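You operate a simulated robot arm through the tools that you are given. There is no shell and no other tool. Be economical: measure what you need, move in short steps, check, and stop when the job is done.

You are at the controls of a simulated two-armed robot. One attempt, no reset.

Task
Fetch the bobbin from the locked store and weigh it.
Fine: zero the empty scale before the bobbin goes on; leave it on the pan and the room door open. Set down upright: bobbin.

Only the result counts: the job must be done as asked and must still hold three seconds after the hand-in. Knocking over, shifting, dropping, spilling or breaking anything else fails it.

Robot
Two 7-joint arms with two-finger parallel grippers on one trunk, on a base that drives. Base frame: it is fixed to the floor where the robot stands at the start and does not move with it; the origin is under the middle of the robot, x ahead of it, y to its left, z up. Units: cm, rad, N and s.
The left shoulder is at the start at [5, 16.8, 105.7], the right one opposite. Places, roughly: bobbin [50, -125, 50]; core [-150, -225, 125]; door lock [-220, -170, 110]; room door [-180, -180, 110]; scale button [50, 0, 80]; scale knob [50, -10, 80]; top of the scale pan [60, 0, 80]. Payload 1.57 kg a hand.
The TCP of each hand is the grasp point between the finger pads, 3 cm short of the fingertips. In the tool frame z runs along the fingers and y along their closing line. Largest opening 8 cm; finger width 1.7, thickness 1.2; the body of the gripper, 4 by 8.2 cm, starts 8 cm behind the TCP.
Orientation is told as [roll, pitch, yaw] about the base's x, y, z axes, in that order, counted from this pose: with the fingers straight down and closing along the base's y, the tool's x points along the base's -x, its y along +y and its z along -z.

Tools
- The arms move only by the tool send_rows. It takes "left_motion", "right_motion" or both (then of equal length, played together; a hand with none holds still); each is a list of rows, each a list of 3 entries, a list of its own where there are three numbers: the shift along the tool's x, y, z in units of 200 mm (1.0 is 200 mm), then the turn, a rotation vector about the tool's x, y, z in units of 120 degrees (1.0 is 120 degrees), then the gripper command, from -1 (fully open) to 1 (shut), values between in proportion. In form: [[[x, y, z], [ax, ay, az], grip], ...]. A call has 1 to 12 rows; each row is the pose to reach, as a shift and turn from the pose commanded when the call began, along the tool's axes at that moment. A call with a number of a shift or a turn outside -1 to 1 is refused whole. Rows are played at 5 a second. More than 5 cm and 0.15 rad between two rows, or a gripper value outside its range, and nothing of the call is played. Where a pose cannot be reached the arm comes as near as it can. A force on the tool above 40 N (or 10 N above the force at the start of the call, whichever is more), or a blocked arm, ends the call early, and 0.2 s more pass. The fingers move at their own pace (about 4.5 cm/s each) and stop on an object; they squeeze with about 28 N. The grip force told is the motor's: it shows also when the fingers shut on nothing. Time passes only in rows, and 0.2 s behind the last, so rows that repeat a pose let the fingers close. It gives the time, the measured TCP pose, the force on the tool (base axes), the opening and the grip force at its end, in the units of the frame above (readings bear some noise), with the torque about the TCP (base axes, N m) and any sound that the robot's microphone picked up.
- Cameras (640 x 400 px; columns grow to the right, rows downward): "scene" is now at [12.16, -0.57, 125.88]; the picture's right is [-0.09, -1.00, 0.00], its down [-0.56, 0.05, -0.83] and it looks along [0.83, -0.07, -0.56] (base axes); focal length 261 px, centre (320, 200). "left" rides on the left gripper at [7.2, 0.7, -12.2] in its tool frame; the picture's right is [-0.09, 1.00, 0.00], its down [-0.84, -0.08, -0.54] and it looks along [-0.54, -0.05, 0.84] (tool axes); focal length 238 px, centre (320, 200). "right" rides on the right gripper at [7.2, -0.7, -12.2] in its tool frame; the picture's right is [0.09, 1.00, 0.00], its down [-0.84, 0.08, -0.54] and it looks along [-0.54, 0.05, 0.84] (tool axes); focal length 238 px, centre (320, 200). There is no depth. A picture from a camera that has moved, and an enlarged one, comes with that camera's place and axes in the base frame and with its lens. The place of the scene camera against the robot may be out by one fixed shift of up to 1.8 cm in any direction.
- camera(camera): a new picture of that camera. It takes no simulated time.
- lift_body(by): slides the trunk up (or, below 0, down) by that many cm; the arms and the scene camera ride with it, the base frame stays. It gives what a move gives, with no picture.
- drive_base(legs): drives the robot by 1 to 6 legs, each [ahead, left, turn to the left] in cm, cm and rad, along the robot's own axes; the way and the turn of a leg run together, so that a leg with both is an arc; at most 150 cm and 3.142 rad a leg. The arms and the cameras ride along, it lands a little off, and it stops where it bumps. It gives what a move gives.
- aim_head(pan, tilt): turns the head with the scene camera to pan (to the left, within 1.396 rad either way) and tilt (down, from -0.506 to 1.204), counted from straight ahead of the robot. It gives what a move gives.
- close_up(camera, box): a new picture of the part [left, top, right, bottom] of that camera's present view, enlarged. It takes no simulated time.
- finish_job(): hands the job in; it is judged then, once.

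Go step by step. Nothing tells you exact positions but the pictures and the camera data: compare them with the known pose of the tool, close in by small moves and look again before you grip or let go. The budget is 120 turns and 88 pictures, counting those below and the enlarged ones. Unless the task says otherwise, let go and move clear before handing in, and close with one line.

The tools are called after "Emit:" as a command line: name --argument value ..., lists and objects as JSON in quotes. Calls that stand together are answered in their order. send_rows: Moves the arms, as the interface text tells. Its arguments: {"type":"object","properties":{"left_motion":{"type":"array","items":{"type":"array"}},"right_motion":{"type":"array","items":{"type":"array"}}},"required":[]} The other tools are called the same way: lift_body (by) slides the trunk up or down; drive_base (legs) drives the base; aim_head (pan, tilt) turns the head that bears the scene camera; camera (camera) takes a picture; close_up (camera, box) takes an enlarged picture of a part of a camera's view; finish_job () hands the job in.

At the start:

```text
time_s: 0.0
left_position: [44.75, 18.39, 109.6]
left_ee_rot: [-0.001, -0.001, -0.001]
left_contact_force: [0.1, 0.1, -0.4]
left_ft_torque: [-0.02, -0.01, 0.01]
left_width: 7.99
left_grip_force: 0.1
right_position: [45.31, -24.15, 108.24]
right_ee_rot: [-0.001, 0.0, 0.001]
right_contact_force: [-0.7, -0.3, -0.1]
right_ft_torque: [0.02, -0.02, 0.01]
right_width: 8.0
right_grip_force: 0.0
trunk travel left (down, up): [-22.5, 21.8]
robot x, y, heading: [-0.14, 0.37, -0.002]
head pan, tilt: [-0.089, 0.593]
```

scene: 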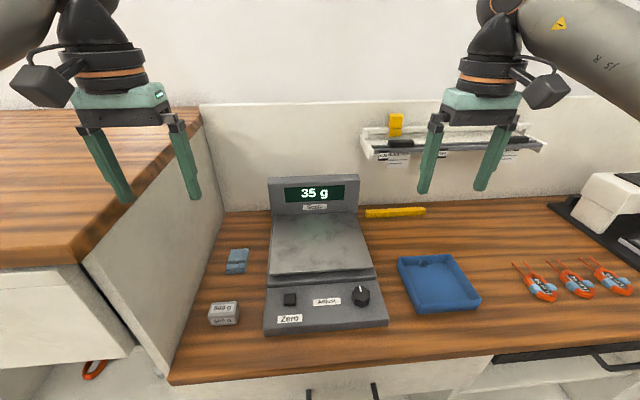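
right: 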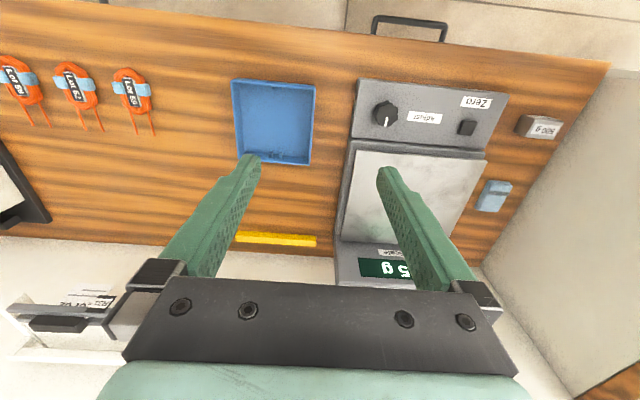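
left: 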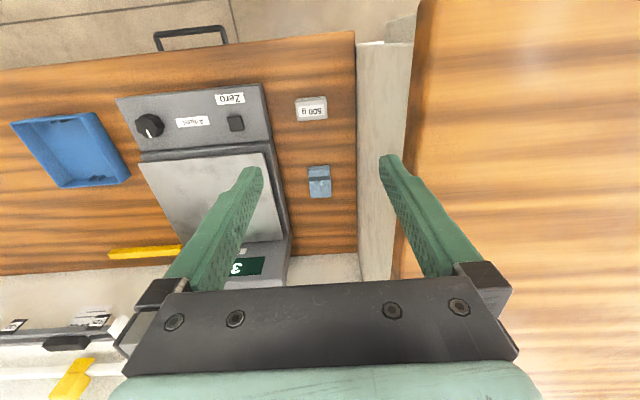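

The scale in front of me reads 35 g when empty, with a Zero button and an Adjust knob. I'll look around for the bobbin, the room door and the lock.

Emit:
aim_head --pan -1.2 --tilt 0.4

Emit:
camera --camera "scene"

Emit:
close_up --camera "right" --box '[220, 60, 600, 290]'

```text
time_s: 1.3
left_position: [44.76, 18.34, 109.53]
left_ee_rot: [0.0, 0.0, 0.001]
left_contact_force: [-0.7, -0.3, 0.2]
left_ft_torque: [-0.01, -0.07, 0.04]
left_width: 7.98
left_grip_force: 0.1
right_position: [45.27, -23.98, 108.14]
right_ee_rot: [0.0, -0.001, -0.001]
right_contact_force: [0.2, -1.2, 0.1]
right_ft_torque: [-0.01, 0.02, 0.03]
right_width: 8.0
right_grip_force: 0.0
trunk travel left (down, up): [-22.5, 21.8]
robot x, y, heading: [0.54, 0.08, -0.003]
head pan, tilt: [-1.201, 0.4]
```

```text
84 pictures are left
camera scene: at [6.68, -8.41, 127.63], right [-0.93, -0.36, 0.0], down [-0.14, 0.36, -0.92], along [0.33, -0.86, -0.39], focal length 261 px, centre (320, 200)
```

scene: 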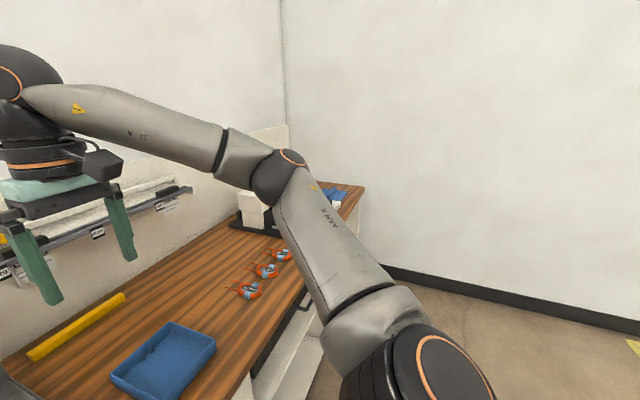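

```text
1.68 times, centred on (410, 175) of right
camera zoom: at [38.24, -24.66, 120.38], right [-0.09, 1.0, 0.0], down [0.84, 0.08, 0.54], along [0.54, 0.05, -0.84], focal length 401 px, centre (168, 242)
```

zoom: 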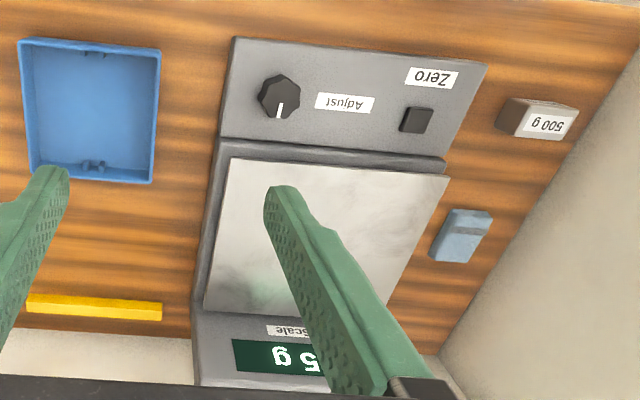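

The Zero button triangulates to about [48, 2.7, 78]. I'll bring the closed left fingers over it.

Emit:
send_rows --left_motion '[[[-0.027, -0.13, 0.15], [0, 0, 0], 1], [[-0.054, -0.26, 0.3], [0, 0, 0], 1], [[-0.081, -0.39, 0.45], [0, 0, 0], 1], [[-0.108, -0.52, 0.6], [0, 0, 0], 1], [[-0.135, -0.65, 0.75], [0, 0, 0], 1], [[-0.162, -0.782, 0.9], [0, 0, 0], 1], [[-0.162, -0.782, 0.9], [0, 0, 0], 1]]'

Emit:
camera --camera "left"

Emit:
aim_head --pan 0 --tilt 0.6

Emit:
camera --camera "scene"

```text
time_s: 2.9
left_position: [47.92, 5.75, 100.3]
left_ee_rot: [-0.014, -0.195, 0.067]
left_contact_force: [0.4, 0.1, 0.4]
left_ft_torque: [-0.01, 0.02, 0.01]
left_width: 0.01
left_grip_force: 21.3
right_position: [43.14, -22.98, 109.2]
right_ee_rot: [0.0, -0.03, 0.019]
right_contact_force: [0.0, 0.4, 0.9]
right_ft_torque: [-0.03, 0.01, 0.03]
right_width: 8.01
right_grip_force: 0.1
trunk travel left (down, up): [-22.5, 21.8]
robot x, y, heading: [-0.91, 0.19, 0.018]
head pan, tilt: [-1.201, 0.4]
stopped in row 7 (left hand): the arm was blocked; the commanded pose is now the measured one
```

```text
82 pictures are left
camera left: at [38.44, 5.88, 110.89], right [0.03, 1.0, 0.0], down [0.72, -0.02, 0.69], along [0.69, -0.02, -0.72], focal length 238 px, centre (320, 200)
```

left: 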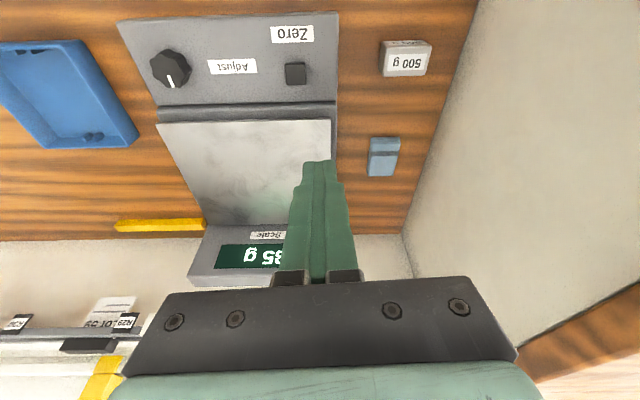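

```text
time_s: 4.3
left_position: [47.77, 5.68, 100.22]
left_ee_rot: [-0.015, -0.188, 0.063]
left_contact_force: [0.9, -0.4, 0.3]
left_ft_torque: [-0.01, -0.01, -0.01]
left_width: 0.0
left_grip_force: 21.5
right_position: [42.96, -22.87, 109.72]
right_ee_rot: [-0.004, -0.035, 0.02]
right_contact_force: [0.1, 0.4, -0.1]
right_ft_torque: [0.0, -0.03, 0.03]
right_width: 7.98
right_grip_force: 0.0
trunk travel left (down, up): [-22.5, 21.8]
robot x, y, heading: [-0.16, 0.16, 0.022]
head pan, tilt: [0.0, 0.6]
```

```text
81 pictures are left
camera scene: at [8.67, 0.92, 126.2], right [0.02, -1.0, 0.0], down [-0.54, -0.01, -0.84], along [0.84, 0.01, -0.54], focal length 261 px, centre (320, 200)
```

scene: 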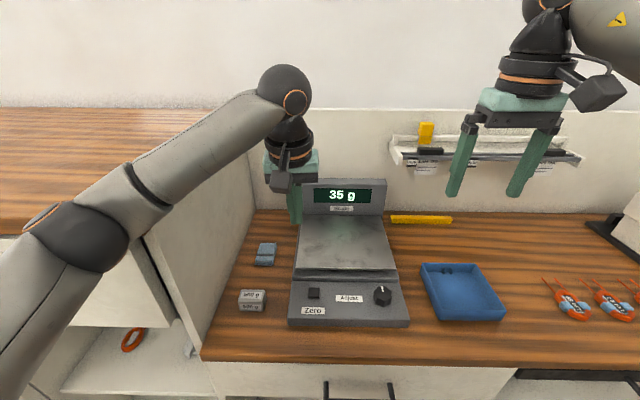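

The left arm is blocked, probably by its elbow against the cabinet on the left. I'll back it out and press with the right arm instead.

Emit:
send_rows --left_motion '[[[0.015, 0.05, -0.15], [0, 0.022, 0.007], 1], [[0.03, 0.25, -0.3], [0, 0.045, 0.015], 1], [[0.045, 0.45, -0.42], [0, 0.067, 0.022], 1], [[0.058, 0.63, -0.48], [0, 0.09, 0.03], 1], [[0.058, 0.63, -0.48], [0, 0.09, 0.03], 1]]'

Emit:
camera --camera "right"

```text
time_s: 5.5
left_position: [46.9, 17.22, 107.54]
left_ee_rot: [-0.005, 0.041, -0.018]
left_contact_force: [-0.4, -0.6, 0.8]
left_ft_torque: [0.04, -0.02, 0.02]
left_width: 0.02
left_grip_force: 21.1
right_position: [45.42, -23.5, 108.19]
right_ee_rot: [0.001, -0.001, 0.01]
right_contact_force: [-0.5, -0.5, 0.2]
right_ft_torque: [-0.02, -0.05, 0.01]
right_width: 8.0
right_grip_force: 0.1
trunk travel left (down, up): [-22.5, 21.8]
robot x, y, heading: [-0.31, 0.33, 0.016]
head pan, tilt: [0.0, 0.6]
```

```text
80 pictures are left
camera right: at [38.33, -24.09, 120.41], right [-0.1, 0.99, 0.0], down [0.84, 0.09, 0.54], along [0.54, 0.06, -0.84], focal length 238 px, centre (320, 200)
```

right: 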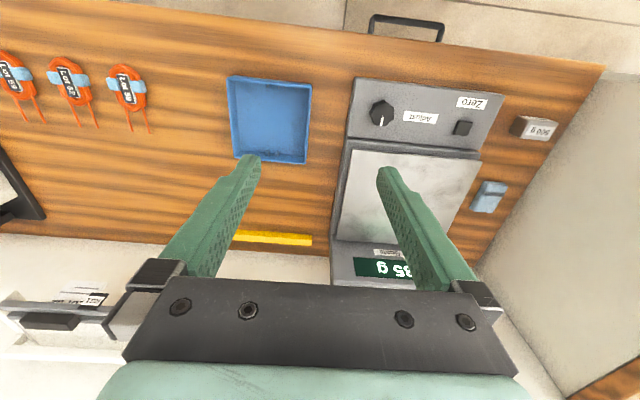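

Emit:
send_rows --right_motion '[[[-0.02, 0.16, 0.14], [0, 0, 0], 1], [[-0.04, 0.32, 0.28], [0, 0, 0], 1], [[-0.06, 0.48, 0.42], [0, 0, 0], 1], [[-0.08, 0.64, 0.56], [0, 0, 0], 1], [[-0.1, 0.8, 0.7], [0, 0, 0], 1], [[-0.13, 0.95, 0.84], [0, 0, 0], 1], [[-0.13, 0.95, 0.84], [0, 0, 0], 1]]'

Emit:
camera --camera "right"

```text
time_s: 7.1
left_position: [46.88, 17.18, 107.45]
left_ee_rot: [-0.006, 0.04, -0.017]
left_contact_force: [-0.9, 0.2, -0.4]
left_ft_torque: [-0.02, 0.0, -0.02]
left_width: 0.0
left_grip_force: 21.4
right_position: [47.93, -4.26, 91.47]
right_ee_rot: [0.0, 0.001, 0.009]
right_contact_force: [0.8, 0.8, -0.4]
right_ft_torque: [0.02, 0.01, 0.02]
right_width: 0.0
right_grip_force: 21.4
trunk travel left (down, up): [-22.5, 21.8]
robot x, y, heading: [-0.36, 0.51, 0.012]
head pan, tilt: [0.0, 0.6]
```

```text
79 pictures are left
camera right: at [40.77, -5.02, 103.58], right [-0.1, 0.99, 0.0], down [0.84, 0.09, 0.54], along [0.54, 0.06, -0.84], focal length 238 px, centre (320, 200)
```

right: 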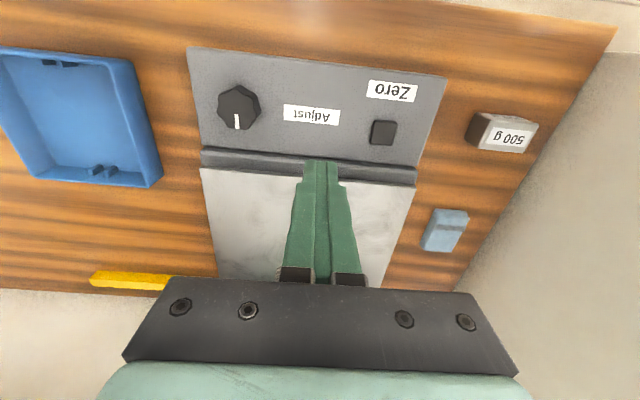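

Emit:
send_rows --right_motion '[[[0, 0.17, 0.1], [0, 0, 0], 1], [[0, 0.3475, 0.25], [0, 0, 0], 1], [[0, 0.3475, 0.42], [0, 0, 0], 1], [[0, 0.3475, 0.48], [0, 0, 0], 1], [[0, 0.3475, 0.52], [0, 0, 0], 1], [[0, 0.3475, 0.535], [0, 0, 0], 1], [[0, 0.3475, 0.55], [0, 0, 0], 1], [[0, 0.3475, 0.56], [0, 0, 0], 1], [[0, 0.3475, 0.57], [0, 0, 0], 1]]'

Emit:
camera --camera "scene"

```text
time_s: 9.1
left_position: [46.74, 17.17, 107.44]
left_ee_rot: [-0.005, 0.041, -0.017]
left_contact_force: [-0.1, 0.0, 1.0]
left_ft_torque: [-0.01, 0.01, 0.0]
left_width: 0.0
left_grip_force: 21.6
right_position: [47.73, 2.63, 80.24]
right_ee_rot: [0.002, -0.005, 0.011]
right_contact_force: [1.7, 0.3, 15.7]
right_ft_torque: [-0.02, -0.07, 0.1]
right_width: 0.01
right_grip_force: 21.5
trunk travel left (down, up): [-22.5, 21.8]
robot x, y, heading: [-0.14, 0.28, 0.009]
head pan, tilt: [0.0, 0.6]
heard: click
```

```text
78 pictures are left
camera scene: at [11.89, 0.54, 125.85], right [0.01, -1.0, 0.0], down [-0.56, -0.01, -0.83], along [0.83, 0.01, -0.56], focal length 261 px, centre (320, 200)
```

scene: 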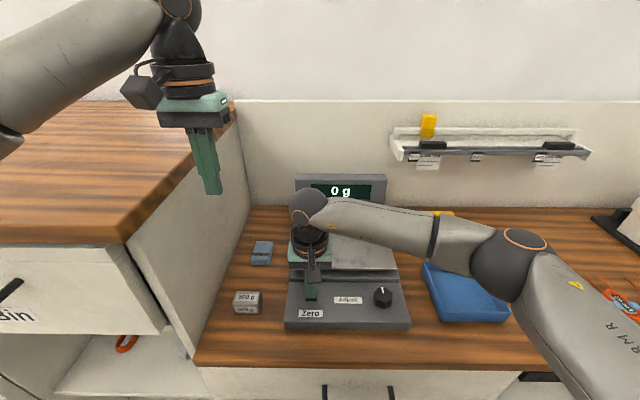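

The button clicked and the scale reads 0 g. I'll raise the right arm clear and check that it holds.

Emit:
send_rows --right_motion '[[[0, 0, -0.2], [0, 0, 0], 1], [[0, -0.05, -0.4], [0, 0, 0], 1], [[0, -0.25, -0.55], [0, 0, 0], 1], [[0, -0.45, -0.7], [0, 0, 0], 1], [[0.05, -0.65, -0.8], [0, 0, 0], 1], [[0.1, -0.85, -0.9], [0, 0, 0], 1], [[0.1, -1, -1], [0, 0, 0], 1], [[0.1, -1, -1], [0, 0, 0], 1]]'

Emit:
drive_base --legs '[[-45, 0, 0], [0, 0, -1.57]]'

Emit:
camera --camera "scene"

Emit:
aim_head --pan 1.3 --tilt 0.5

Emit:
camera --camera "scene"

```text
time_s: 10.9
left_position: [46.92, 17.15, 107.49]
left_ee_rot: [-0.005, 0.04, -0.016]
left_contact_force: [-0.4, -0.2, 0.4]
left_ft_torque: [-0.01, 0.02, 0.01]
left_width: 0.01
left_grip_force: 21.7
right_position: [45.88, -17.3, 100.12]
right_ee_rot: [0.001, 0.0, 0.013]
right_contact_force: [0.7, -0.8, -0.2]
right_ft_torque: [-0.02, 0.0, 0.01]
right_width: 0.0
right_grip_force: 21.4
trunk travel left (down, up): [-22.5, 21.8]
robot x, y, heading: [-0.01, 0.13, 0.012]
head pan, tilt: [0.0, 0.6]
```

```text
time_s: 17.4
left_position: [-28.74, -47.42, 107.53]
left_ee_rot: [-0.006, 0.04, -1.596]
left_contact_force: [0.5, 0.2, 0.9]
left_ft_torque: [-0.01, -0.03, 0.01]
left_width: 0.0
left_grip_force: 21.4
right_position: [-63.09, -46.18, 100.19]
right_ee_rot: [0.001, 0.0, -1.566]
right_contact_force: [0.1, 0.0, 0.0]
right_ft_torque: [-0.01, 0.02, 0.0]
right_width: 0.02
right_grip_force: 21.0
trunk travel left (down, up): [-22.5, 21.8]
robot x, y, heading: [-45.47, -0.21, -1.569]
head pan, tilt: [0.0, 0.6]
```

```text
77 pictures are left
camera scene: at [-45.86, -12.94, 125.81], right [-1.0, 0.0, 0.0], down [0.0, 0.56, -0.83], along [0.0, -0.83, -0.56], focal length 261 px, centre (320, 200)
```

scene: 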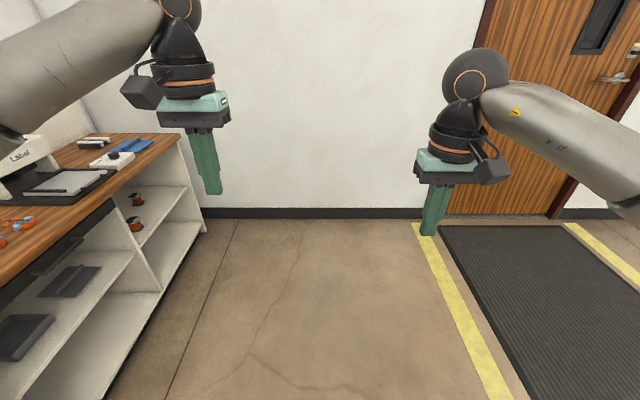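

```text
time_s: 18.9
left_position: [-28.61, -47.57, 107.38]
left_ee_rot: [-0.005, 0.041, -1.596]
left_contact_force: [0.3, 0.5, 0.2]
left_ft_torque: [0.03, 0.01, 0.03]
left_width: 0.01
left_grip_force: 21.0
right_position: [-63.13, -46.29, 100.04]
right_ee_rot: [0.0, -0.001, -1.567]
right_contact_force: [0.1, -0.1, 0.4]
right_ft_torque: [0.01, 0.02, -0.01]
right_width: 0.03
right_grip_force: 21.5
trunk travel left (down, up): [-22.5, 21.8]
robot x, y, heading: [-45.43, -0.37, -1.576]
head pan, tilt: [1.3, 0.499]
```

```text
76 pictures are left
camera scene: at [-37.11, -6.51, 126.72], right [-0.26, -0.96, 0.0], down [-0.46, 0.13, -0.88], along [0.85, -0.23, -0.48], focal length 261 px, centre (320, 200)
```

scene: 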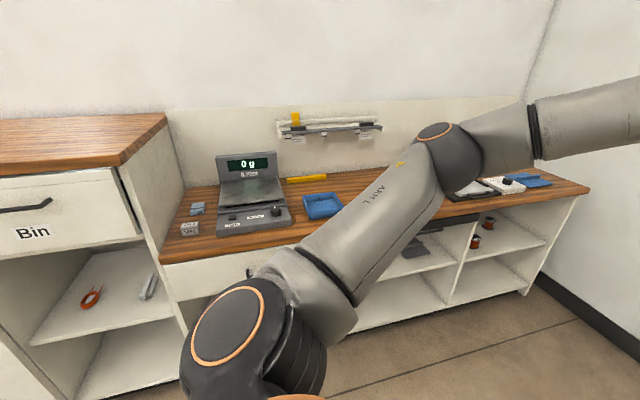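

The scale holds 0 g. There are small spools on the shelf at the far end of the bench and a wooden door to the right, so I'll look at both closely.

Emit:
aim_head --pan -0.8 --tilt 0.3

Emit:
camera --camera "scene"

Emit:
drive_base --legs '[[45, 0, 0]]'

Emit:
aim_head --pan 0.95 --tilt 0.7

Emit:
camera --camera "scene"

```text
time_s: 20.9
left_position: [-28.66, -47.6, 107.5]
left_ee_rot: [-0.005, 0.041, -1.594]
left_contact_force: [-0.4, -0.1, 0.8]
left_ft_torque: [-0.01, 0.03, -0.01]
left_width: 0.04
left_grip_force: 20.8
right_position: [-63.06, -46.27, 100.03]
right_ee_rot: [-0.001, 0.0, -1.566]
right_contact_force: [-0.1, -0.9, -0.6]
right_ft_torque: [0.0, -0.01, -0.02]
right_width: 0.01
right_grip_force: 20.9
trunk travel left (down, up): [-22.5, 21.8]
robot x, y, heading: [-45.03, -0.41, -1.569]
head pan, tilt: [-0.799, 0.3]
```

```text
75 pictures are left
camera scene: at [-52.56, -10.64, 128.56], right [-0.7, 0.71, 0.0], down [0.21, 0.21, -0.96], along [-0.68, -0.67, -0.3], focal length 261 px, centre (320, 200)
```

scene: 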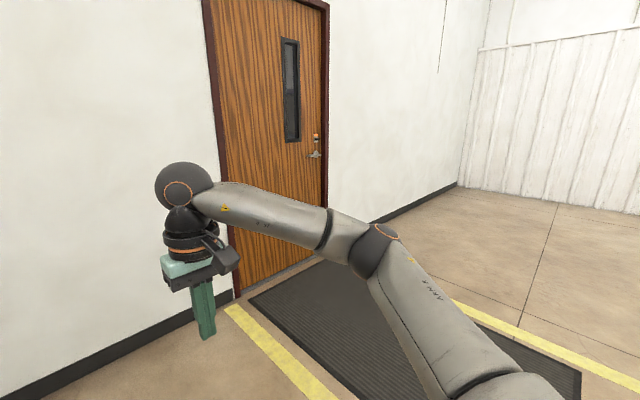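

```text
time_s: 23.6
left_position: [-28.95, -93.24, 107.5]
left_ee_rot: [-0.006, 0.042, -1.602]
left_contact_force: [-0.3, 0.4, 0.5]
left_ft_torque: [0.05, 0.0, -0.01]
left_width: 0.01
left_grip_force: 21.3
right_position: [-63.49, -91.84, 100.17]
right_ee_rot: [-0.001, -0.001, -1.576]
right_contact_force: [-0.2, 0.0, -0.5]
right_ft_torque: [0.04, -0.01, -0.02]
right_width: 0.03
right_grip_force: 21.7
trunk travel left (down, up): [-22.5, 21.8]
robot x, y, heading: [-45.72, -46.23, -1.574]
head pan, tilt: [-0.799, 0.3]
```

```text
time_s: 25.4
left_position: [-28.9, -93.33, 107.49]
left_ee_rot: [-0.007, 0.04, -1.602]
left_contact_force: [0.5, 0.4, -0.3]
left_ft_torque: [0.01, 0.02, -0.03]
left_width: 0.01
left_grip_force: 21.4
right_position: [-63.35, -91.79, 100.04]
right_ee_rot: [-0.001, 0.0, -1.574]
right_contact_force: [-0.8, -0.1, -0.4]
right_ft_torque: [-0.02, 0.01, -0.01]
right_width: 0.02
right_grip_force: 20.9
trunk travel left (down, up): [-22.5, 21.8]
robot x, y, heading: [-45.16, -46.0, -1.572]
head pan, tilt: [0.949, 0.7]
```

```text
74 pictures are left
camera scene: at [-39.05, -54.73, 124.95], right [-0.59, -0.81, 0.0], down [-0.52, 0.38, -0.77], along [0.62, -0.45, -0.64], focal length 261 px, centre (320, 200)
```

scene: 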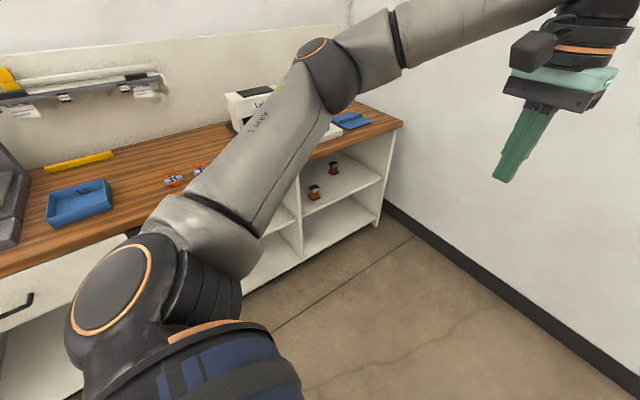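

Emit:
close_up --camera "scene" --box '[270, 130, 390, 230]'

Emit:
aim_head --pan -0.95 --tilt 0.2

Emit:
camera --camera "scene"

```text
4.00 times, centred on (330, 180) of scene
camera zoom: at [-39.05, -54.73, 124.95], right [-0.59, -0.81, 0.0], down [-0.52, 0.38, -0.77], along [0.62, -0.45, -0.64], focal length 1042 px, centre (280, 280)
```

zoom: 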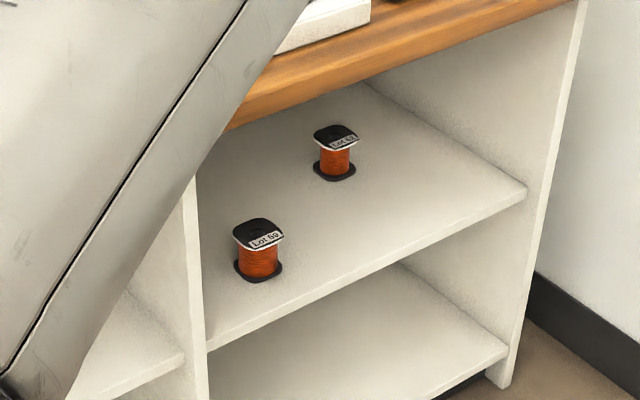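

```text
time_s: 27.3
left_position: [-28.9, -93.19, 107.48]
left_ee_rot: [-0.005, 0.04, -1.603]
left_contact_force: [0.3, -0.3, 0.7]
left_ft_torque: [0.01, 0.02, 0.03]
left_width: 0.0
left_grip_force: 21.5
right_position: [-63.48, -91.75, 100.06]
right_ee_rot: [-0.001, 0.0, -1.575]
right_contact_force: [-0.3, -0.5, -0.5]
right_ft_torque: [-0.02, -0.01, -0.03]
right_width: 0.03
right_grip_force: 20.8
trunk travel left (down, up): [-22.5, 21.8]
robot x, y, heading: [-45.45, -46.05, -1.577]
head pan, tilt: [-0.949, 0.201]
```

```text
72 pictures are left
camera scene: at [-53.53, -55.15, 129.49], right [-0.58, 0.82, 0.0], down [0.16, 0.12, -0.98], along [-0.8, -0.57, -0.2], focal length 261 px, centre (320, 200)
```

scene: 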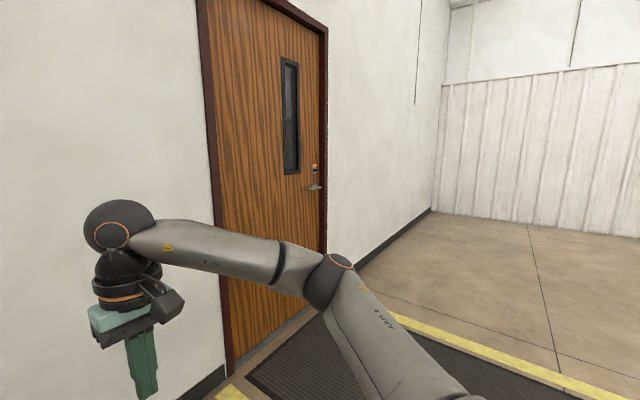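

Emit:
close_up --camera "scene" --box '[285, 145, 345, 215]'

Emit:
drive_base --legs '[[0, -80, 0], [0, -45, 0]]'

Emit:
aim_head --pan -0.4 --tilt 0.3

Emit:
camera --camera "scene"

```text
5.71 times, centred on (315, 180) of scene
camera zoom: at [-53.53, -55.15, 129.49], right [-0.58, 0.82, 0.0], down [0.16, 0.12, -0.98], along [-0.8, -0.57, -0.2], focal length 1489 px, centre (349, 314)
```

zoom: 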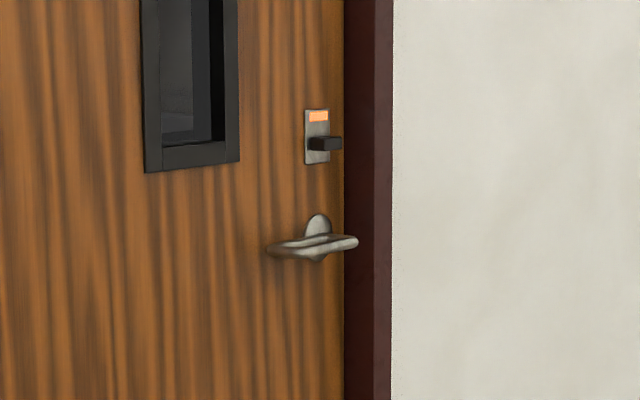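

```text
time_s: 33.9
left_position: [-152.8, -92.84, 107.46]
left_ee_rot: [-0.005, 0.042, -1.593]
left_contact_force: [0.3, 0.6, 0.0]
left_ft_torque: [-0.02, 0.0, -0.01]
left_width: 0.0
left_grip_force: 21.6
right_position: [-187.2, -91.79, 100.21]
right_ee_rot: [0.0, 0.001, -1.565]
right_contact_force: [-0.5, 0.3, 0.0]
right_ft_torque: [-0.02, 0.01, 0.01]
right_width: 0.0
right_grip_force: 21.0
trunk travel left (down, up): [-22.5, 21.8]
robot x, y, heading: [-169.35, -45.63, -1.565]
head pan, tilt: [-0.949, 0.201]
```

```text
time_s: 34.8
left_position: [-152.91, -92.88, 107.52]
left_ee_rot: [-0.006, 0.038, -1.595]
left_contact_force: [0.3, -0.2, 0.2]
left_ft_torque: [-0.02, -0.03, 0.0]
left_width: 0.0
left_grip_force: 21.4
right_position: [-187.24, -91.72, 100.14]
right_ee_rot: [-0.002, 0.001, -1.567]
right_contact_force: [-0.1, 0.3, 1.2]
right_ft_torque: [-0.01, -0.01, -0.03]
right_width: 0.01
right_grip_force: 21.3
trunk travel left (down, up): [-22.5, 21.8]
robot x, y, heading: [-169.6, -46.01, -1.567]
head pan, tilt: [-0.4, 0.3]
```

```text
70 pictures are left
camera scene: at [-173.77, -58.15, 128.56], right [-0.92, 0.39, 0.0], down [0.11, 0.27, -0.96], along [-0.37, -0.88, -0.3], focal length 261 px, centre (320, 200)
```

scene: 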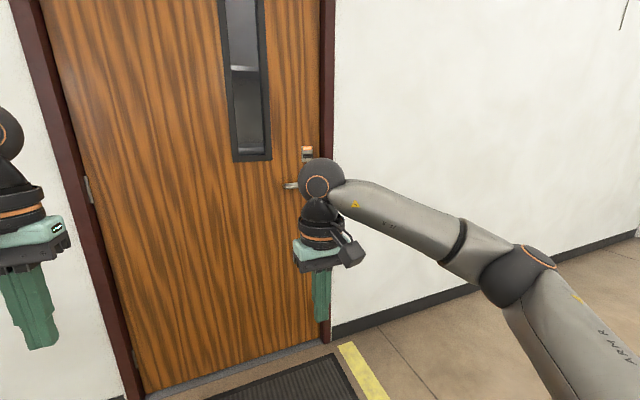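

The door has a thumb-turn with an orange "locked" sign above a lever handle, and its hinges are on the left. I'll drive to face the handle and get a better look.

Emit:
drive_base --legs '[[5, -37, 0]]'

Emit:
aim_head --pan 0 --tilt 0.25

Emit:
camera --camera "scene"

Emit:
close_up --camera "scene" --box '[280, 120, 400, 220]'

```text
time_s: 37.2
left_position: [-190.19, -98.09, 107.57]
left_ee_rot: [-0.005, 0.04, -1.596]
left_contact_force: [-0.3, -0.6, 0.2]
left_ft_torque: [0.0, -0.01, 0.02]
left_width: 0.0
left_grip_force: 20.9
right_position: [-224.66, -96.7, 100.17]
right_ee_rot: [0.0, 0.0, -1.567]
right_contact_force: [-0.2, -0.7, -0.4]
right_ft_torque: [0.01, -0.01, 0.04]
right_width: 0.0
right_grip_force: 22.0
trunk travel left (down, up): [-22.5, 21.8]
robot x, y, heading: [-206.56, -50.81, -1.565]
head pan, tilt: [-0.4, 0.3]
```

```text
time_s: 38.1
left_position: [-190.15, -98.02, 107.47]
left_ee_rot: [-0.005, 0.041, -1.595]
left_contact_force: [0.2, 0.0, 0.1]
left_ft_torque: [0.0, -0.01, 0.0]
left_width: 0.0
left_grip_force: 21.5
right_position: [-224.56, -96.69, 100.11]
right_ee_rot: [0.001, 0.0, -1.568]
right_contact_force: [-0.3, 0.7, 0.4]
right_ft_torque: [0.0, 0.01, -0.01]
right_width: 0.0
right_grip_force: 21.2
trunk travel left (down, up): [-22.5, 21.8]
robot x, y, heading: [-206.7, -50.56, -1.567]
head pan, tilt: [0.0, 0.25]
```

```text
69 pictures are left
camera scene: at [-207.45, -63.94, 129.03], right [-1.0, 0.0, 0.0], down [0.0, 0.25, -0.97], along [0.0, -0.97, -0.25], focal length 261 px, centre (320, 200)
```

scene: 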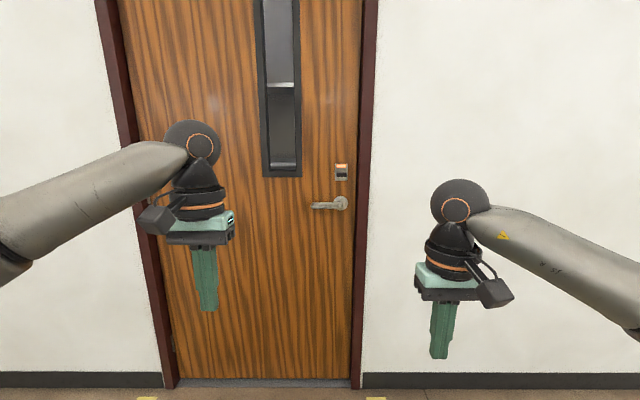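

```text
4.00 times, centred on (340, 170) of scene
camera zoom: at [-207.45, -63.94, 129.03], right [-1.0, 0.0, 0.0], down [0.0, 0.25, -0.97], along [0.0, -0.97, -0.25], focal length 1042 px, centre (240, 320)
```

zoom: 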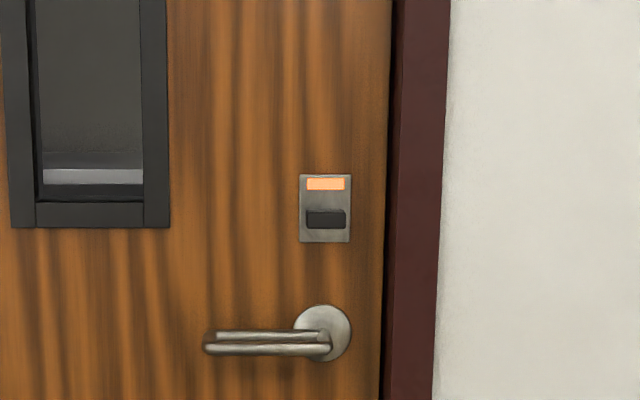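

I put the lock at about [-216.5, -176, 112]. I'll point the right hand forwards and pull the left hand back before approaching.

Emit:
send_rows --right_motion '[[[-0.07, 0, -0.05], [0, -0.068, 0], 1], [[-0.14, 0, -0.1], [0, -0.136, 0], 1], [[-0.21, 0, -0.15], [0, -0.204, 0], 1], [[-0.28, 0, -0.2], [0, -0.272, 0], 1], [[-0.35, 0, -0.25], [0, -0.34, 0], 1], [[-0.42, 0, -0.3], [0, -0.408, 0], 1], [[-0.49, 0, -0.35], [0, -0.476, 0], 1], [[-0.56, 0, -0.4], [0, -0.544, 0], 1], [[-0.63, 0, -0.45], [0, -0.612, 0], 1], [[-0.7, 0, -0.5], [0, -0.68, 0], 1], [[-0.75, 0, -0.57], [0, -0.75, 0], 1], [[-0.75, 0, -0.57], [0, -0.75, 0], 1]]' --left_motion '[[[0.07, 0, 0], [0, 0, 0], 1], [[0.14, 0, 0], [0, 0, 0], 1], [[0.21, 0, 0], [0, 0, 0], 1], [[0.28, 0, 0], [0, 0, 0], 1], [[0.35, 0, 0], [0, 0, 0], 1], [[0.42, 0, 0], [0, 0, 0], 1], [[0.49, 0, 0], [0, 0, 0], 1], [[0.56, 0, 0], [0, 0, 0], 1], [[0.63, 0, 0], [0, 0, 0], 1], [[0.7, 0, 0], [0, 0, 0], 1], [[0.75, 0, 0], [0, 0, 0], 1], [[0.75, 0, 0], [0, 0, 0], 1]]'

Emit:
camera --camera "scene"

Emit:
camera --camera "right"

```text
time_s: 40.7
left_position: [-189.72, -83.03, 108.12]
left_ee_rot: [-0.005, 0.04, -1.596]
left_contact_force: [-0.3, -0.2, 0.8]
left_ft_torque: [-0.01, -0.01, 0.01]
left_width: 0.0
left_grip_force: 21.4
right_position: [-222.91, -111.32, 110.96]
right_ee_rot: [-0.025, -1.52, -1.514]
right_contact_force: [-0.8, 0.3, 0.5]
right_ft_torque: [0.0, -0.01, 0.0]
right_width: 0.01
right_grip_force: 20.8
right hand out of reach, approached as far as the arm can: row 11, 12
trunk travel left (down, up): [-22.5, 21.8]
robot x, y, heading: [-206.91, -51.04, -1.568]
head pan, tilt: [0.0, 0.25]
```

```text
67 pictures are left
camera scene: at [-207.48, -63.96, 129.02], right [-1.0, 0.0, 0.0], down [0.0, 0.25, -0.97], along [0.0, -0.97, -0.25], focal length 261 px, centre (320, 200)
```

scene: 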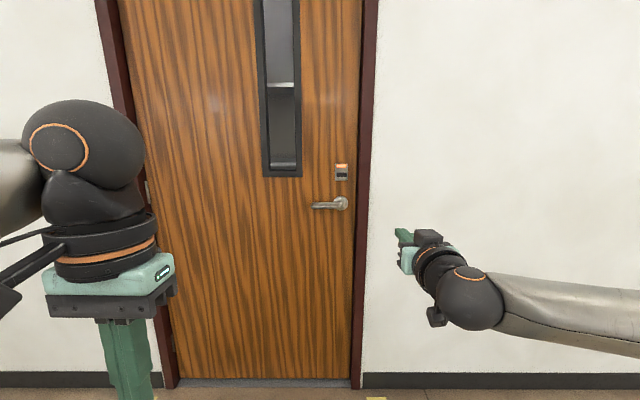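

```text
66 pictures are left
camera right: at [-224.02, -98.63, 104.24], right [0.99, 0.04, -0.09], down [0.06, 0.5, 0.86], along [0.08, -0.86, 0.5], focal length 238 px, centre (320, 200)
```

right: 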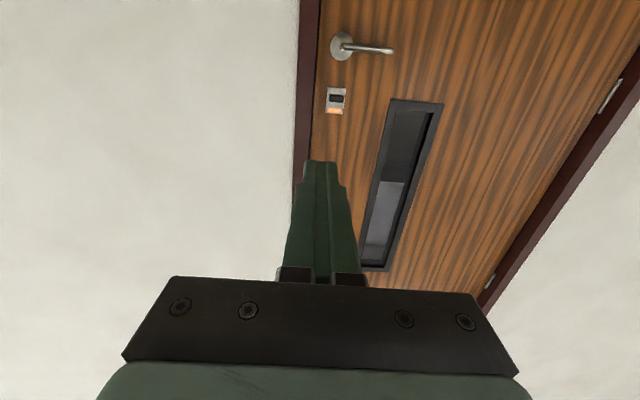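

Emit:
drive_base --legs '[[47, 7, 0]]'

Emit:
camera --camera "right"

Emit:
camera --camera "scene"

```text
time_s: 43.5
left_position: [-183.13, -130.68, 108.07]
left_ee_rot: [-0.004, 0.042, -1.602]
left_contact_force: [0.0, -0.1, -0.6]
left_ft_torque: [-0.01, 0.01, -0.03]
left_width: 0.0
left_grip_force: 21.1
right_position: [-216.43, -158.49, 110.8]
right_ee_rot: [-0.056, -1.521, -1.49]
right_contact_force: [-0.4, -0.1, -0.2]
right_ft_torque: [0.03, 0.01, 0.01]
right_width: 0.0
right_grip_force: 21.2
trunk travel left (down, up): [-22.5, 21.8]
robot x, y, heading: [-200.11, -98.37, -1.575]
head pan, tilt: [0.0, 0.25]
```

```text
65 pictures are left
camera right: at [-217.39, -145.94, 104.24], right [1.0, 0.03, -0.09], down [0.07, 0.5, 0.86], along [0.07, -0.87, 0.5], focal length 238 px, centre (320, 200)
```

right: 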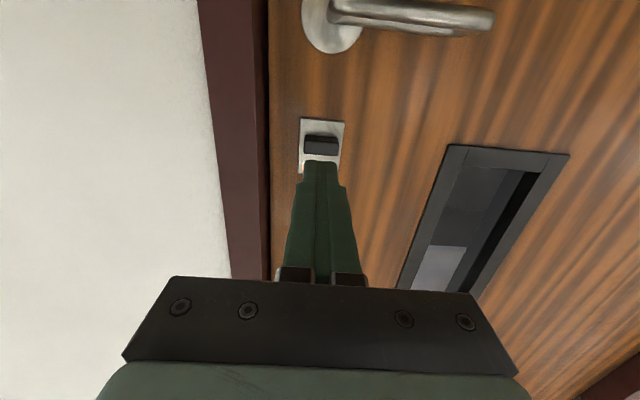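

```text
64 pictures are left
camera scene: at [-200.58, -111.42, 129.03], right [-1.0, 0.0, 0.0], down [0.0, 0.25, -0.97], along [0.0, -0.97, -0.25], focal length 261 px, centre (320, 200)
```

scene: 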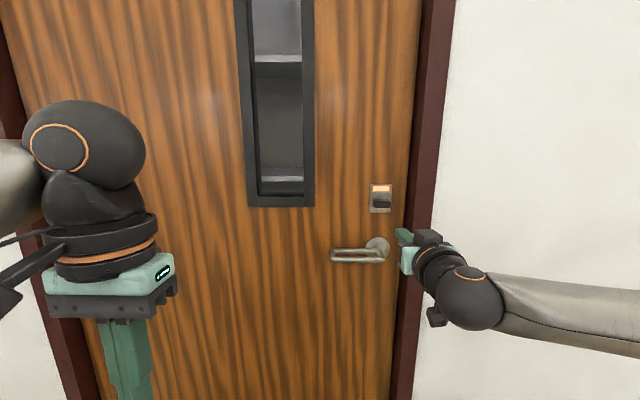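

Emit:
send_rows --right_motion '[[[-0.06, 0.01, 0], [0, -0.01, 0.024], 0], [[-0.119, 0.02, 0], [0, -0.021, 0.048], 0], [[-0.119, 0.02, 0], [0, -0.021, 0.048], 0]]'

Emit:
drive_base --legs '[[5, 0, 0]]'

Emit:
camera --camera "right"

Emit:
close_up --camera "scene" --box '[330, 140, 490, 280]'

```text
time_s: 44.4
left_position: [-182.9, -130.54, 107.99]
left_ee_rot: [-0.004, 0.04, -1.602]
left_contact_force: [-0.3, -0.3, -0.6]
left_ft_torque: [-0.03, -0.03, -0.02]
left_width: 0.0
left_grip_force: 20.8
right_position: [-215.96, -158.61, 113.24]
right_ee_rot: [1.504, -1.473, -3.055]
right_contact_force: [0.6, -0.4, -0.9]
right_ft_torque: [-0.03, -0.04, -0.01]
right_width: 4.0
right_grip_force: 0.1
trunk travel left (down, up): [-22.5, 21.8]
robot x, y, heading: [-199.96, -98.41, -1.574]
head pan, tilt: [0.0, 0.25]
```

```text
time_s: 45.3
left_position: [-183.14, -135.71, 108.1]
left_ee_rot: [-0.005, 0.04, -1.603]
left_contact_force: [-0.4, -0.1, -0.4]
left_ft_torque: [0.02, -0.04, -0.04]
left_width: 0.0
left_grip_force: 21.2
right_position: [-216.08, -163.75, 113.29]
right_ee_rot: [1.496, -1.472, -3.047]
right_contact_force: [0.1, -0.2, -0.6]
right_ft_torque: [-0.03, -0.01, 0.03]
right_width: 3.99
right_grip_force: 0.1
trunk travel left (down, up): [-22.5, 21.8]
robot x, y, heading: [-200.07, -103.36, -1.571]
head pan, tilt: [0.0, 0.25]
```

```text
63 pictures are left
camera right: at [-216.2, -151.38, 106.02], right [1.0, 0.02, 0.01], down [-0.02, 0.54, 0.84], along [0.01, -0.84, 0.54], focal length 238 px, centre (320, 200)
```

right: 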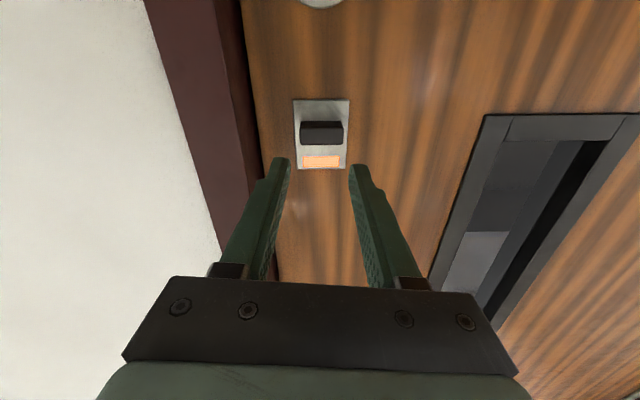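

```text
2.86 times, centred on (410, 210) of scene
camera zoom: at [-200.61, -116.54, 129.02], right [-1.0, 0.0, 0.0], down [0.0, 0.25, -0.97], along [0.0, -0.97, -0.25], focal length 744 px, centre (63, 171)
```

zoom: 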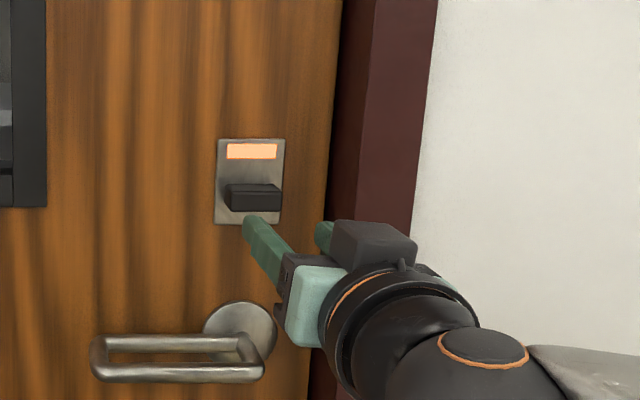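

Emit:
send_rows --right_motion '[[[0.01, 0.01, 0], [0, 0, 0], -0.7], [[0.025, 0.02, 0], [0, 0, 0], -0.7], [[0.025, 0.02, 0], [0, 0, 0], -0.7]]'

Emit:
drive_base --legs '[[6.5, 0, 0]]'

Emit:
camera --camera "right"

Emit:
close_up --camera "scene" --box '[330, 140, 490, 280]'

```text
time_s: 46.1
left_position: [-182.99, -135.63, 108.04]
left_ee_rot: [-0.004, 0.041, -1.603]
left_contact_force: [-0.2, 0.7, -0.2]
left_ft_torque: [0.01, 0.02, 0.01]
left_width: 0.01
left_grip_force: 21.0
right_position: [-215.7, -163.78, 112.73]
right_ee_rot: [1.503, -1.474, -3.053]
right_contact_force: [0.2, 0.7, 0.0]
right_ft_torque: [0.01, -0.02, 0.02]
right_width: 6.79
right_grip_force: 0.0
trunk travel left (down, up): [-22.5, 21.8]
robot x, y, heading: [-199.74, -103.23, -1.577]
head pan, tilt: [0.0, 0.25]
```

```text
time_s: 47.1
left_position: [-183.14, -142.33, 108.06]
left_ee_rot: [-0.006, 0.042, -1.605]
left_contact_force: [-0.9, 0.1, -0.7]
left_ft_torque: [0.02, 0.01, -0.01]
left_width: 0.0
left_grip_force: 21.2
right_position: [-215.7, -170.59, 112.71]
right_ee_rot: [1.495, -1.473, -3.048]
right_contact_force: [0.1, 0.3, 0.2]
right_ft_torque: [-0.01, -0.01, -0.01]
right_width: 6.8
right_grip_force: 0.0
trunk travel left (down, up): [-22.5, 21.8]
robot x, y, heading: [-199.7, -109.96, -1.577]
head pan, tilt: [0.0, 0.25]
```

```text
61 pictures are left
camera right: at [-215.85, -158.06, 105.54], right [1.0, 0.02, 0.01], down [-0.02, 0.54, 0.84], along [0.01, -0.84, 0.54], focal length 238 px, centre (320, 200)
```

right: 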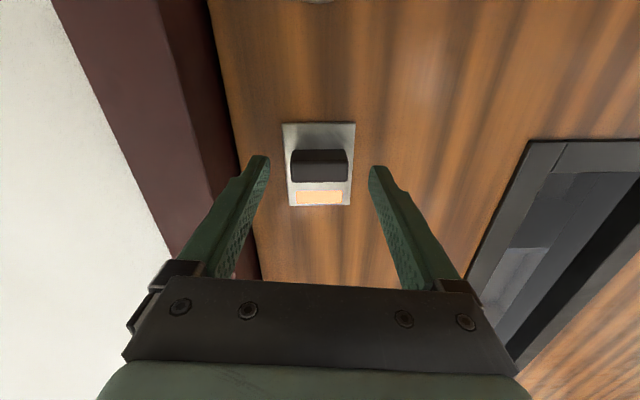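

```text
2.86 times, centred on (410, 210) of scene
camera zoom: at [-200.66, -123.21, 129.02], right [-1.0, 0.01, 0.0], down [0.0, 0.25, -0.97], along [-0.01, -0.97, -0.25], focal length 744 px, centre (63, 171)
```

zoom: 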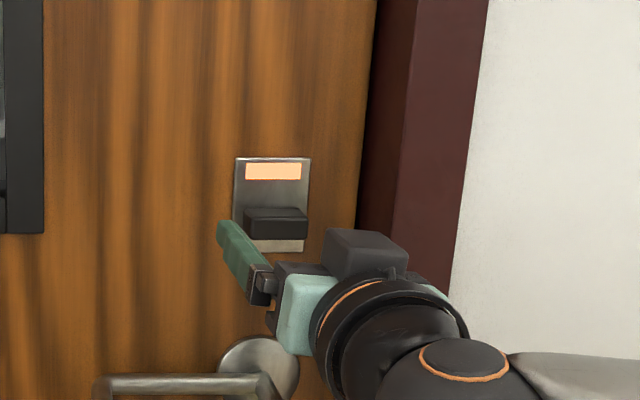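

Emit:
send_rows --right_motion '[[[0, 0, 0.03], [0, 0, 0], -0.7], [[0, 0, 0.06], [0, 0, 0], -0.7], [[0, 0, 0.09], [0, 0, 0], -0.7], [[0, 0, 0.09], [0, 0, 0], -0.7]]'

Emit:
camera --camera "right"

```text
time_s: 48.1
left_position: [-183.04, -142.48, 108.04]
left_ee_rot: [-0.005, 0.041, -1.604]
left_contact_force: [0.0, 0.1, -0.6]
left_ft_torque: [0.0, 0.02, -0.03]
left_width: 0.0
left_grip_force: 21.2
right_position: [-215.61, -172.15, 112.75]
right_ee_rot: [1.5, -1.474, -3.05]
right_contact_force: [1.0, 0.0, 0.1]
right_ft_torque: [0.03, 0.04, -0.02]
right_width: 6.79
right_grip_force: 0.0
trunk travel left (down, up): [-22.5, 21.8]
robot x, y, heading: [-200.27, -110.17, -1.575]
head pan, tilt: [0.0, 0.25]
```

```text
59 pictures are left
camera right: at [-215.86, -159.82, 105.57], right [1.0, 0.02, 0.01], down [-0.02, 0.54, 0.84], along [0.01, -0.84, 0.54], focal length 238 px, centre (320, 200)
```

right: 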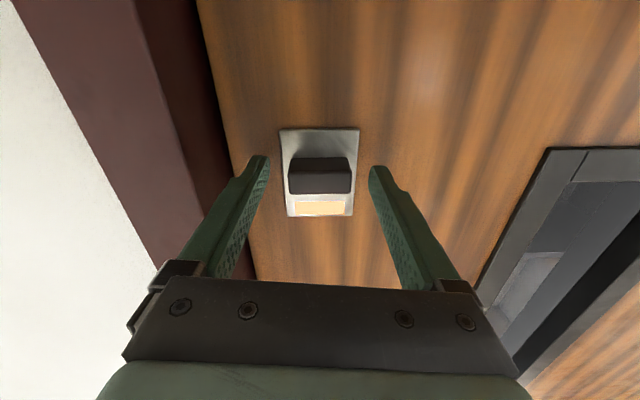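

Emit:
send_rows --right_motion '[[[0, 0, 0.02], [0, 0, 0], -0.7], [[0, 0, 0.035], [0, 0, 0], -0.4], [[0, 0, 0.035], [0, 0, 0], 0], [[0, 0, 0.035], [0, 0, 0], 0.4], [[0, 0, 0.035], [0, 0, 0], 0.8], [[0, 0, 0.035], [0, 0, 0], 0.8], [[0, 0, 0.035], [0, 0, 0], 0.8]]'

Emit:
camera --camera "right"

```text
time_s: 49.7
left_position: [-183.09, -142.38, 108.12]
left_ee_rot: [-0.005, 0.04, -1.604]
left_contact_force: [-0.2, 0.5, -0.9]
left_ft_torque: [0.0, 0.0, 0.03]
left_width: 0.0
left_grip_force: 21.7
right_position: [-215.67, -172.81, 112.7]
right_ee_rot: [1.5, -1.474, -3.05]
right_contact_force: [-0.2, 0.2, 0.1]
right_ft_torque: [0.23, 0.24, -1.04]
right_width: 4.33
right_grip_force: 45.4
trunk travel left (down, up): [-22.5, 21.8]
robot x, y, heading: [-199.71, -109.97, -1.577]
head pan, tilt: [0.0, 0.25]
```

```text
58 pictures are left
camera right: at [-215.82, -160.49, 105.54], right [1.0, 0.02, 0.01], down [-0.01, 0.54, 0.84], along [0.01, -0.84, 0.54], focal length 238 px, centre (320, 200)
```

right: 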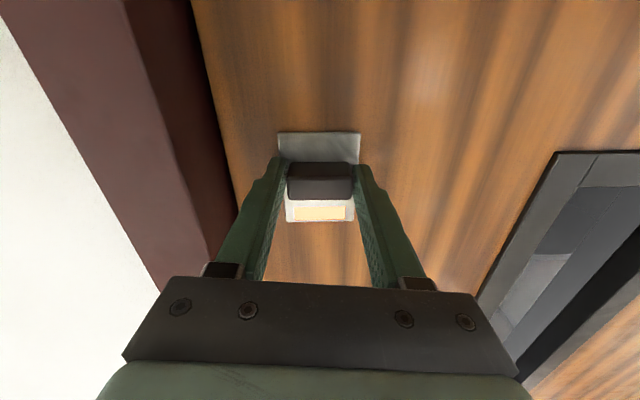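

Emit:
send_rows --right_motion '[[[0, 0, 0], [0, 0, 0.05], 0.8], [[0, 0, 0], [0, 0, 0.1], 0.8], [[0, 0, 0], [0, 0, 0.15], 0.8], [[0, 0, 0], [0, 0, 0.2], 0.8]]'

Emit:
camera --camera "right"

```text
time_s: 50.7
left_position: [-182.81, -142.37, 107.89]
left_ee_rot: [-0.007, 0.043, -1.602]
left_contact_force: [1.0, 1.0, -0.3]
left_ft_torque: [0.03, 0.01, 0.03]
left_width: 0.01
left_grip_force: 21.3
right_position: [-214.75, -172.71, 112.23]
right_ee_rot: [1.536, -1.057, -3.073]
right_contact_force: [22.7, 3.4, -20.0]
right_ft_torque: [-0.09, 0.24, 0.0]
right_width: 3.45
right_grip_force: 14.9
trunk travel left (down, up): [-22.5, 21.8]
robot x, y, heading: [-200.03, -110.08, -1.572]
head pan, tilt: [0.0, 0.25]
```

```text
57 pictures are left
camera right: at [-212.2, -160.31, 105.83], right [0.91, 0.03, 0.41], down [-0.36, 0.51, 0.78], along [-0.19, -0.86, 0.48], focal length 238 px, centre (320, 200)
```

right: 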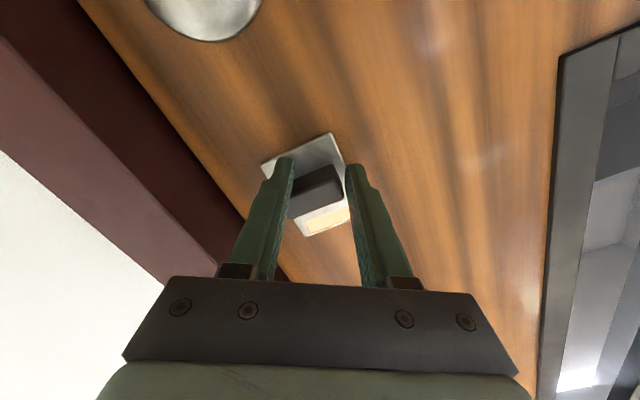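

The block didn't follow a clockwise turn, so I'll go back and try counter-clockwise.

Emit:
send_rows --right_motion '[[[0, 0, 0], [0, 0, -0.05], 0.8], [[0, 0, 0], [0, 0, -0.1], 0.8], [[0, 0, 0], [0, 0, -0.15], 0.8], [[0, 0, 0], [0, 0, -0.2], 0.8], [[0, 0, 0], [0, 0, -0.25], 0.8], [[0, 0, 0], [0, 0, -0.3], 0.8], [[0, 0, 0], [0, 0, -0.35], 0.8], [[0, 0, 0], [0, 0, -0.4], 0.8]]'

Emit:
camera --camera "right"

```text
time_s: 52.5
left_position: [-183.15, -142.39, 107.96]
left_ee_rot: [-0.005, 0.041, -1.605]
left_contact_force: [-0.4, -0.1, -0.8]
left_ft_torque: [0.01, 0.01, -0.01]
left_width: 0.0
left_grip_force: 20.8
right_position: [-215.47, -172.92, 111.82]
right_ee_rot: [-1.489, -1.245, -0.055]
right_contact_force: [4.6, 17.0, -29.5]
right_ft_torque: [0.08, 0.04, 0.19]
right_width: 3.46
right_grip_force: 15.0
trunk travel left (down, up): [-22.5, 21.8]
robot x, y, heading: [-200.3, -109.87, -1.579]
head pan, tilt: [0.0, 0.25]
```

```text
56 pictures are left
camera right: at [-218.76, -160.48, 105.46], right [0.91, 0.03, -0.4], down [0.33, 0.53, 0.78], along [0.24, -0.85, 0.47], focal length 238 px, centre (320, 200)
```

right: 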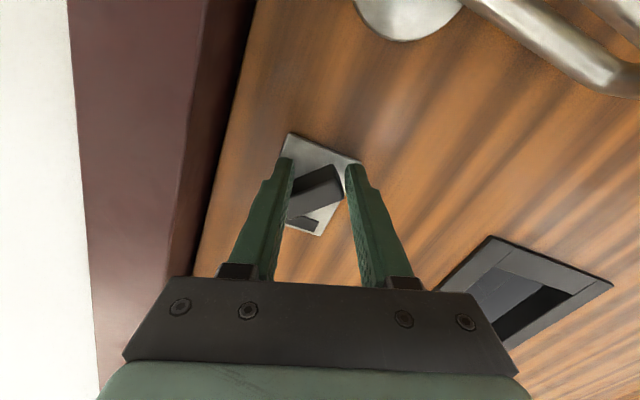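

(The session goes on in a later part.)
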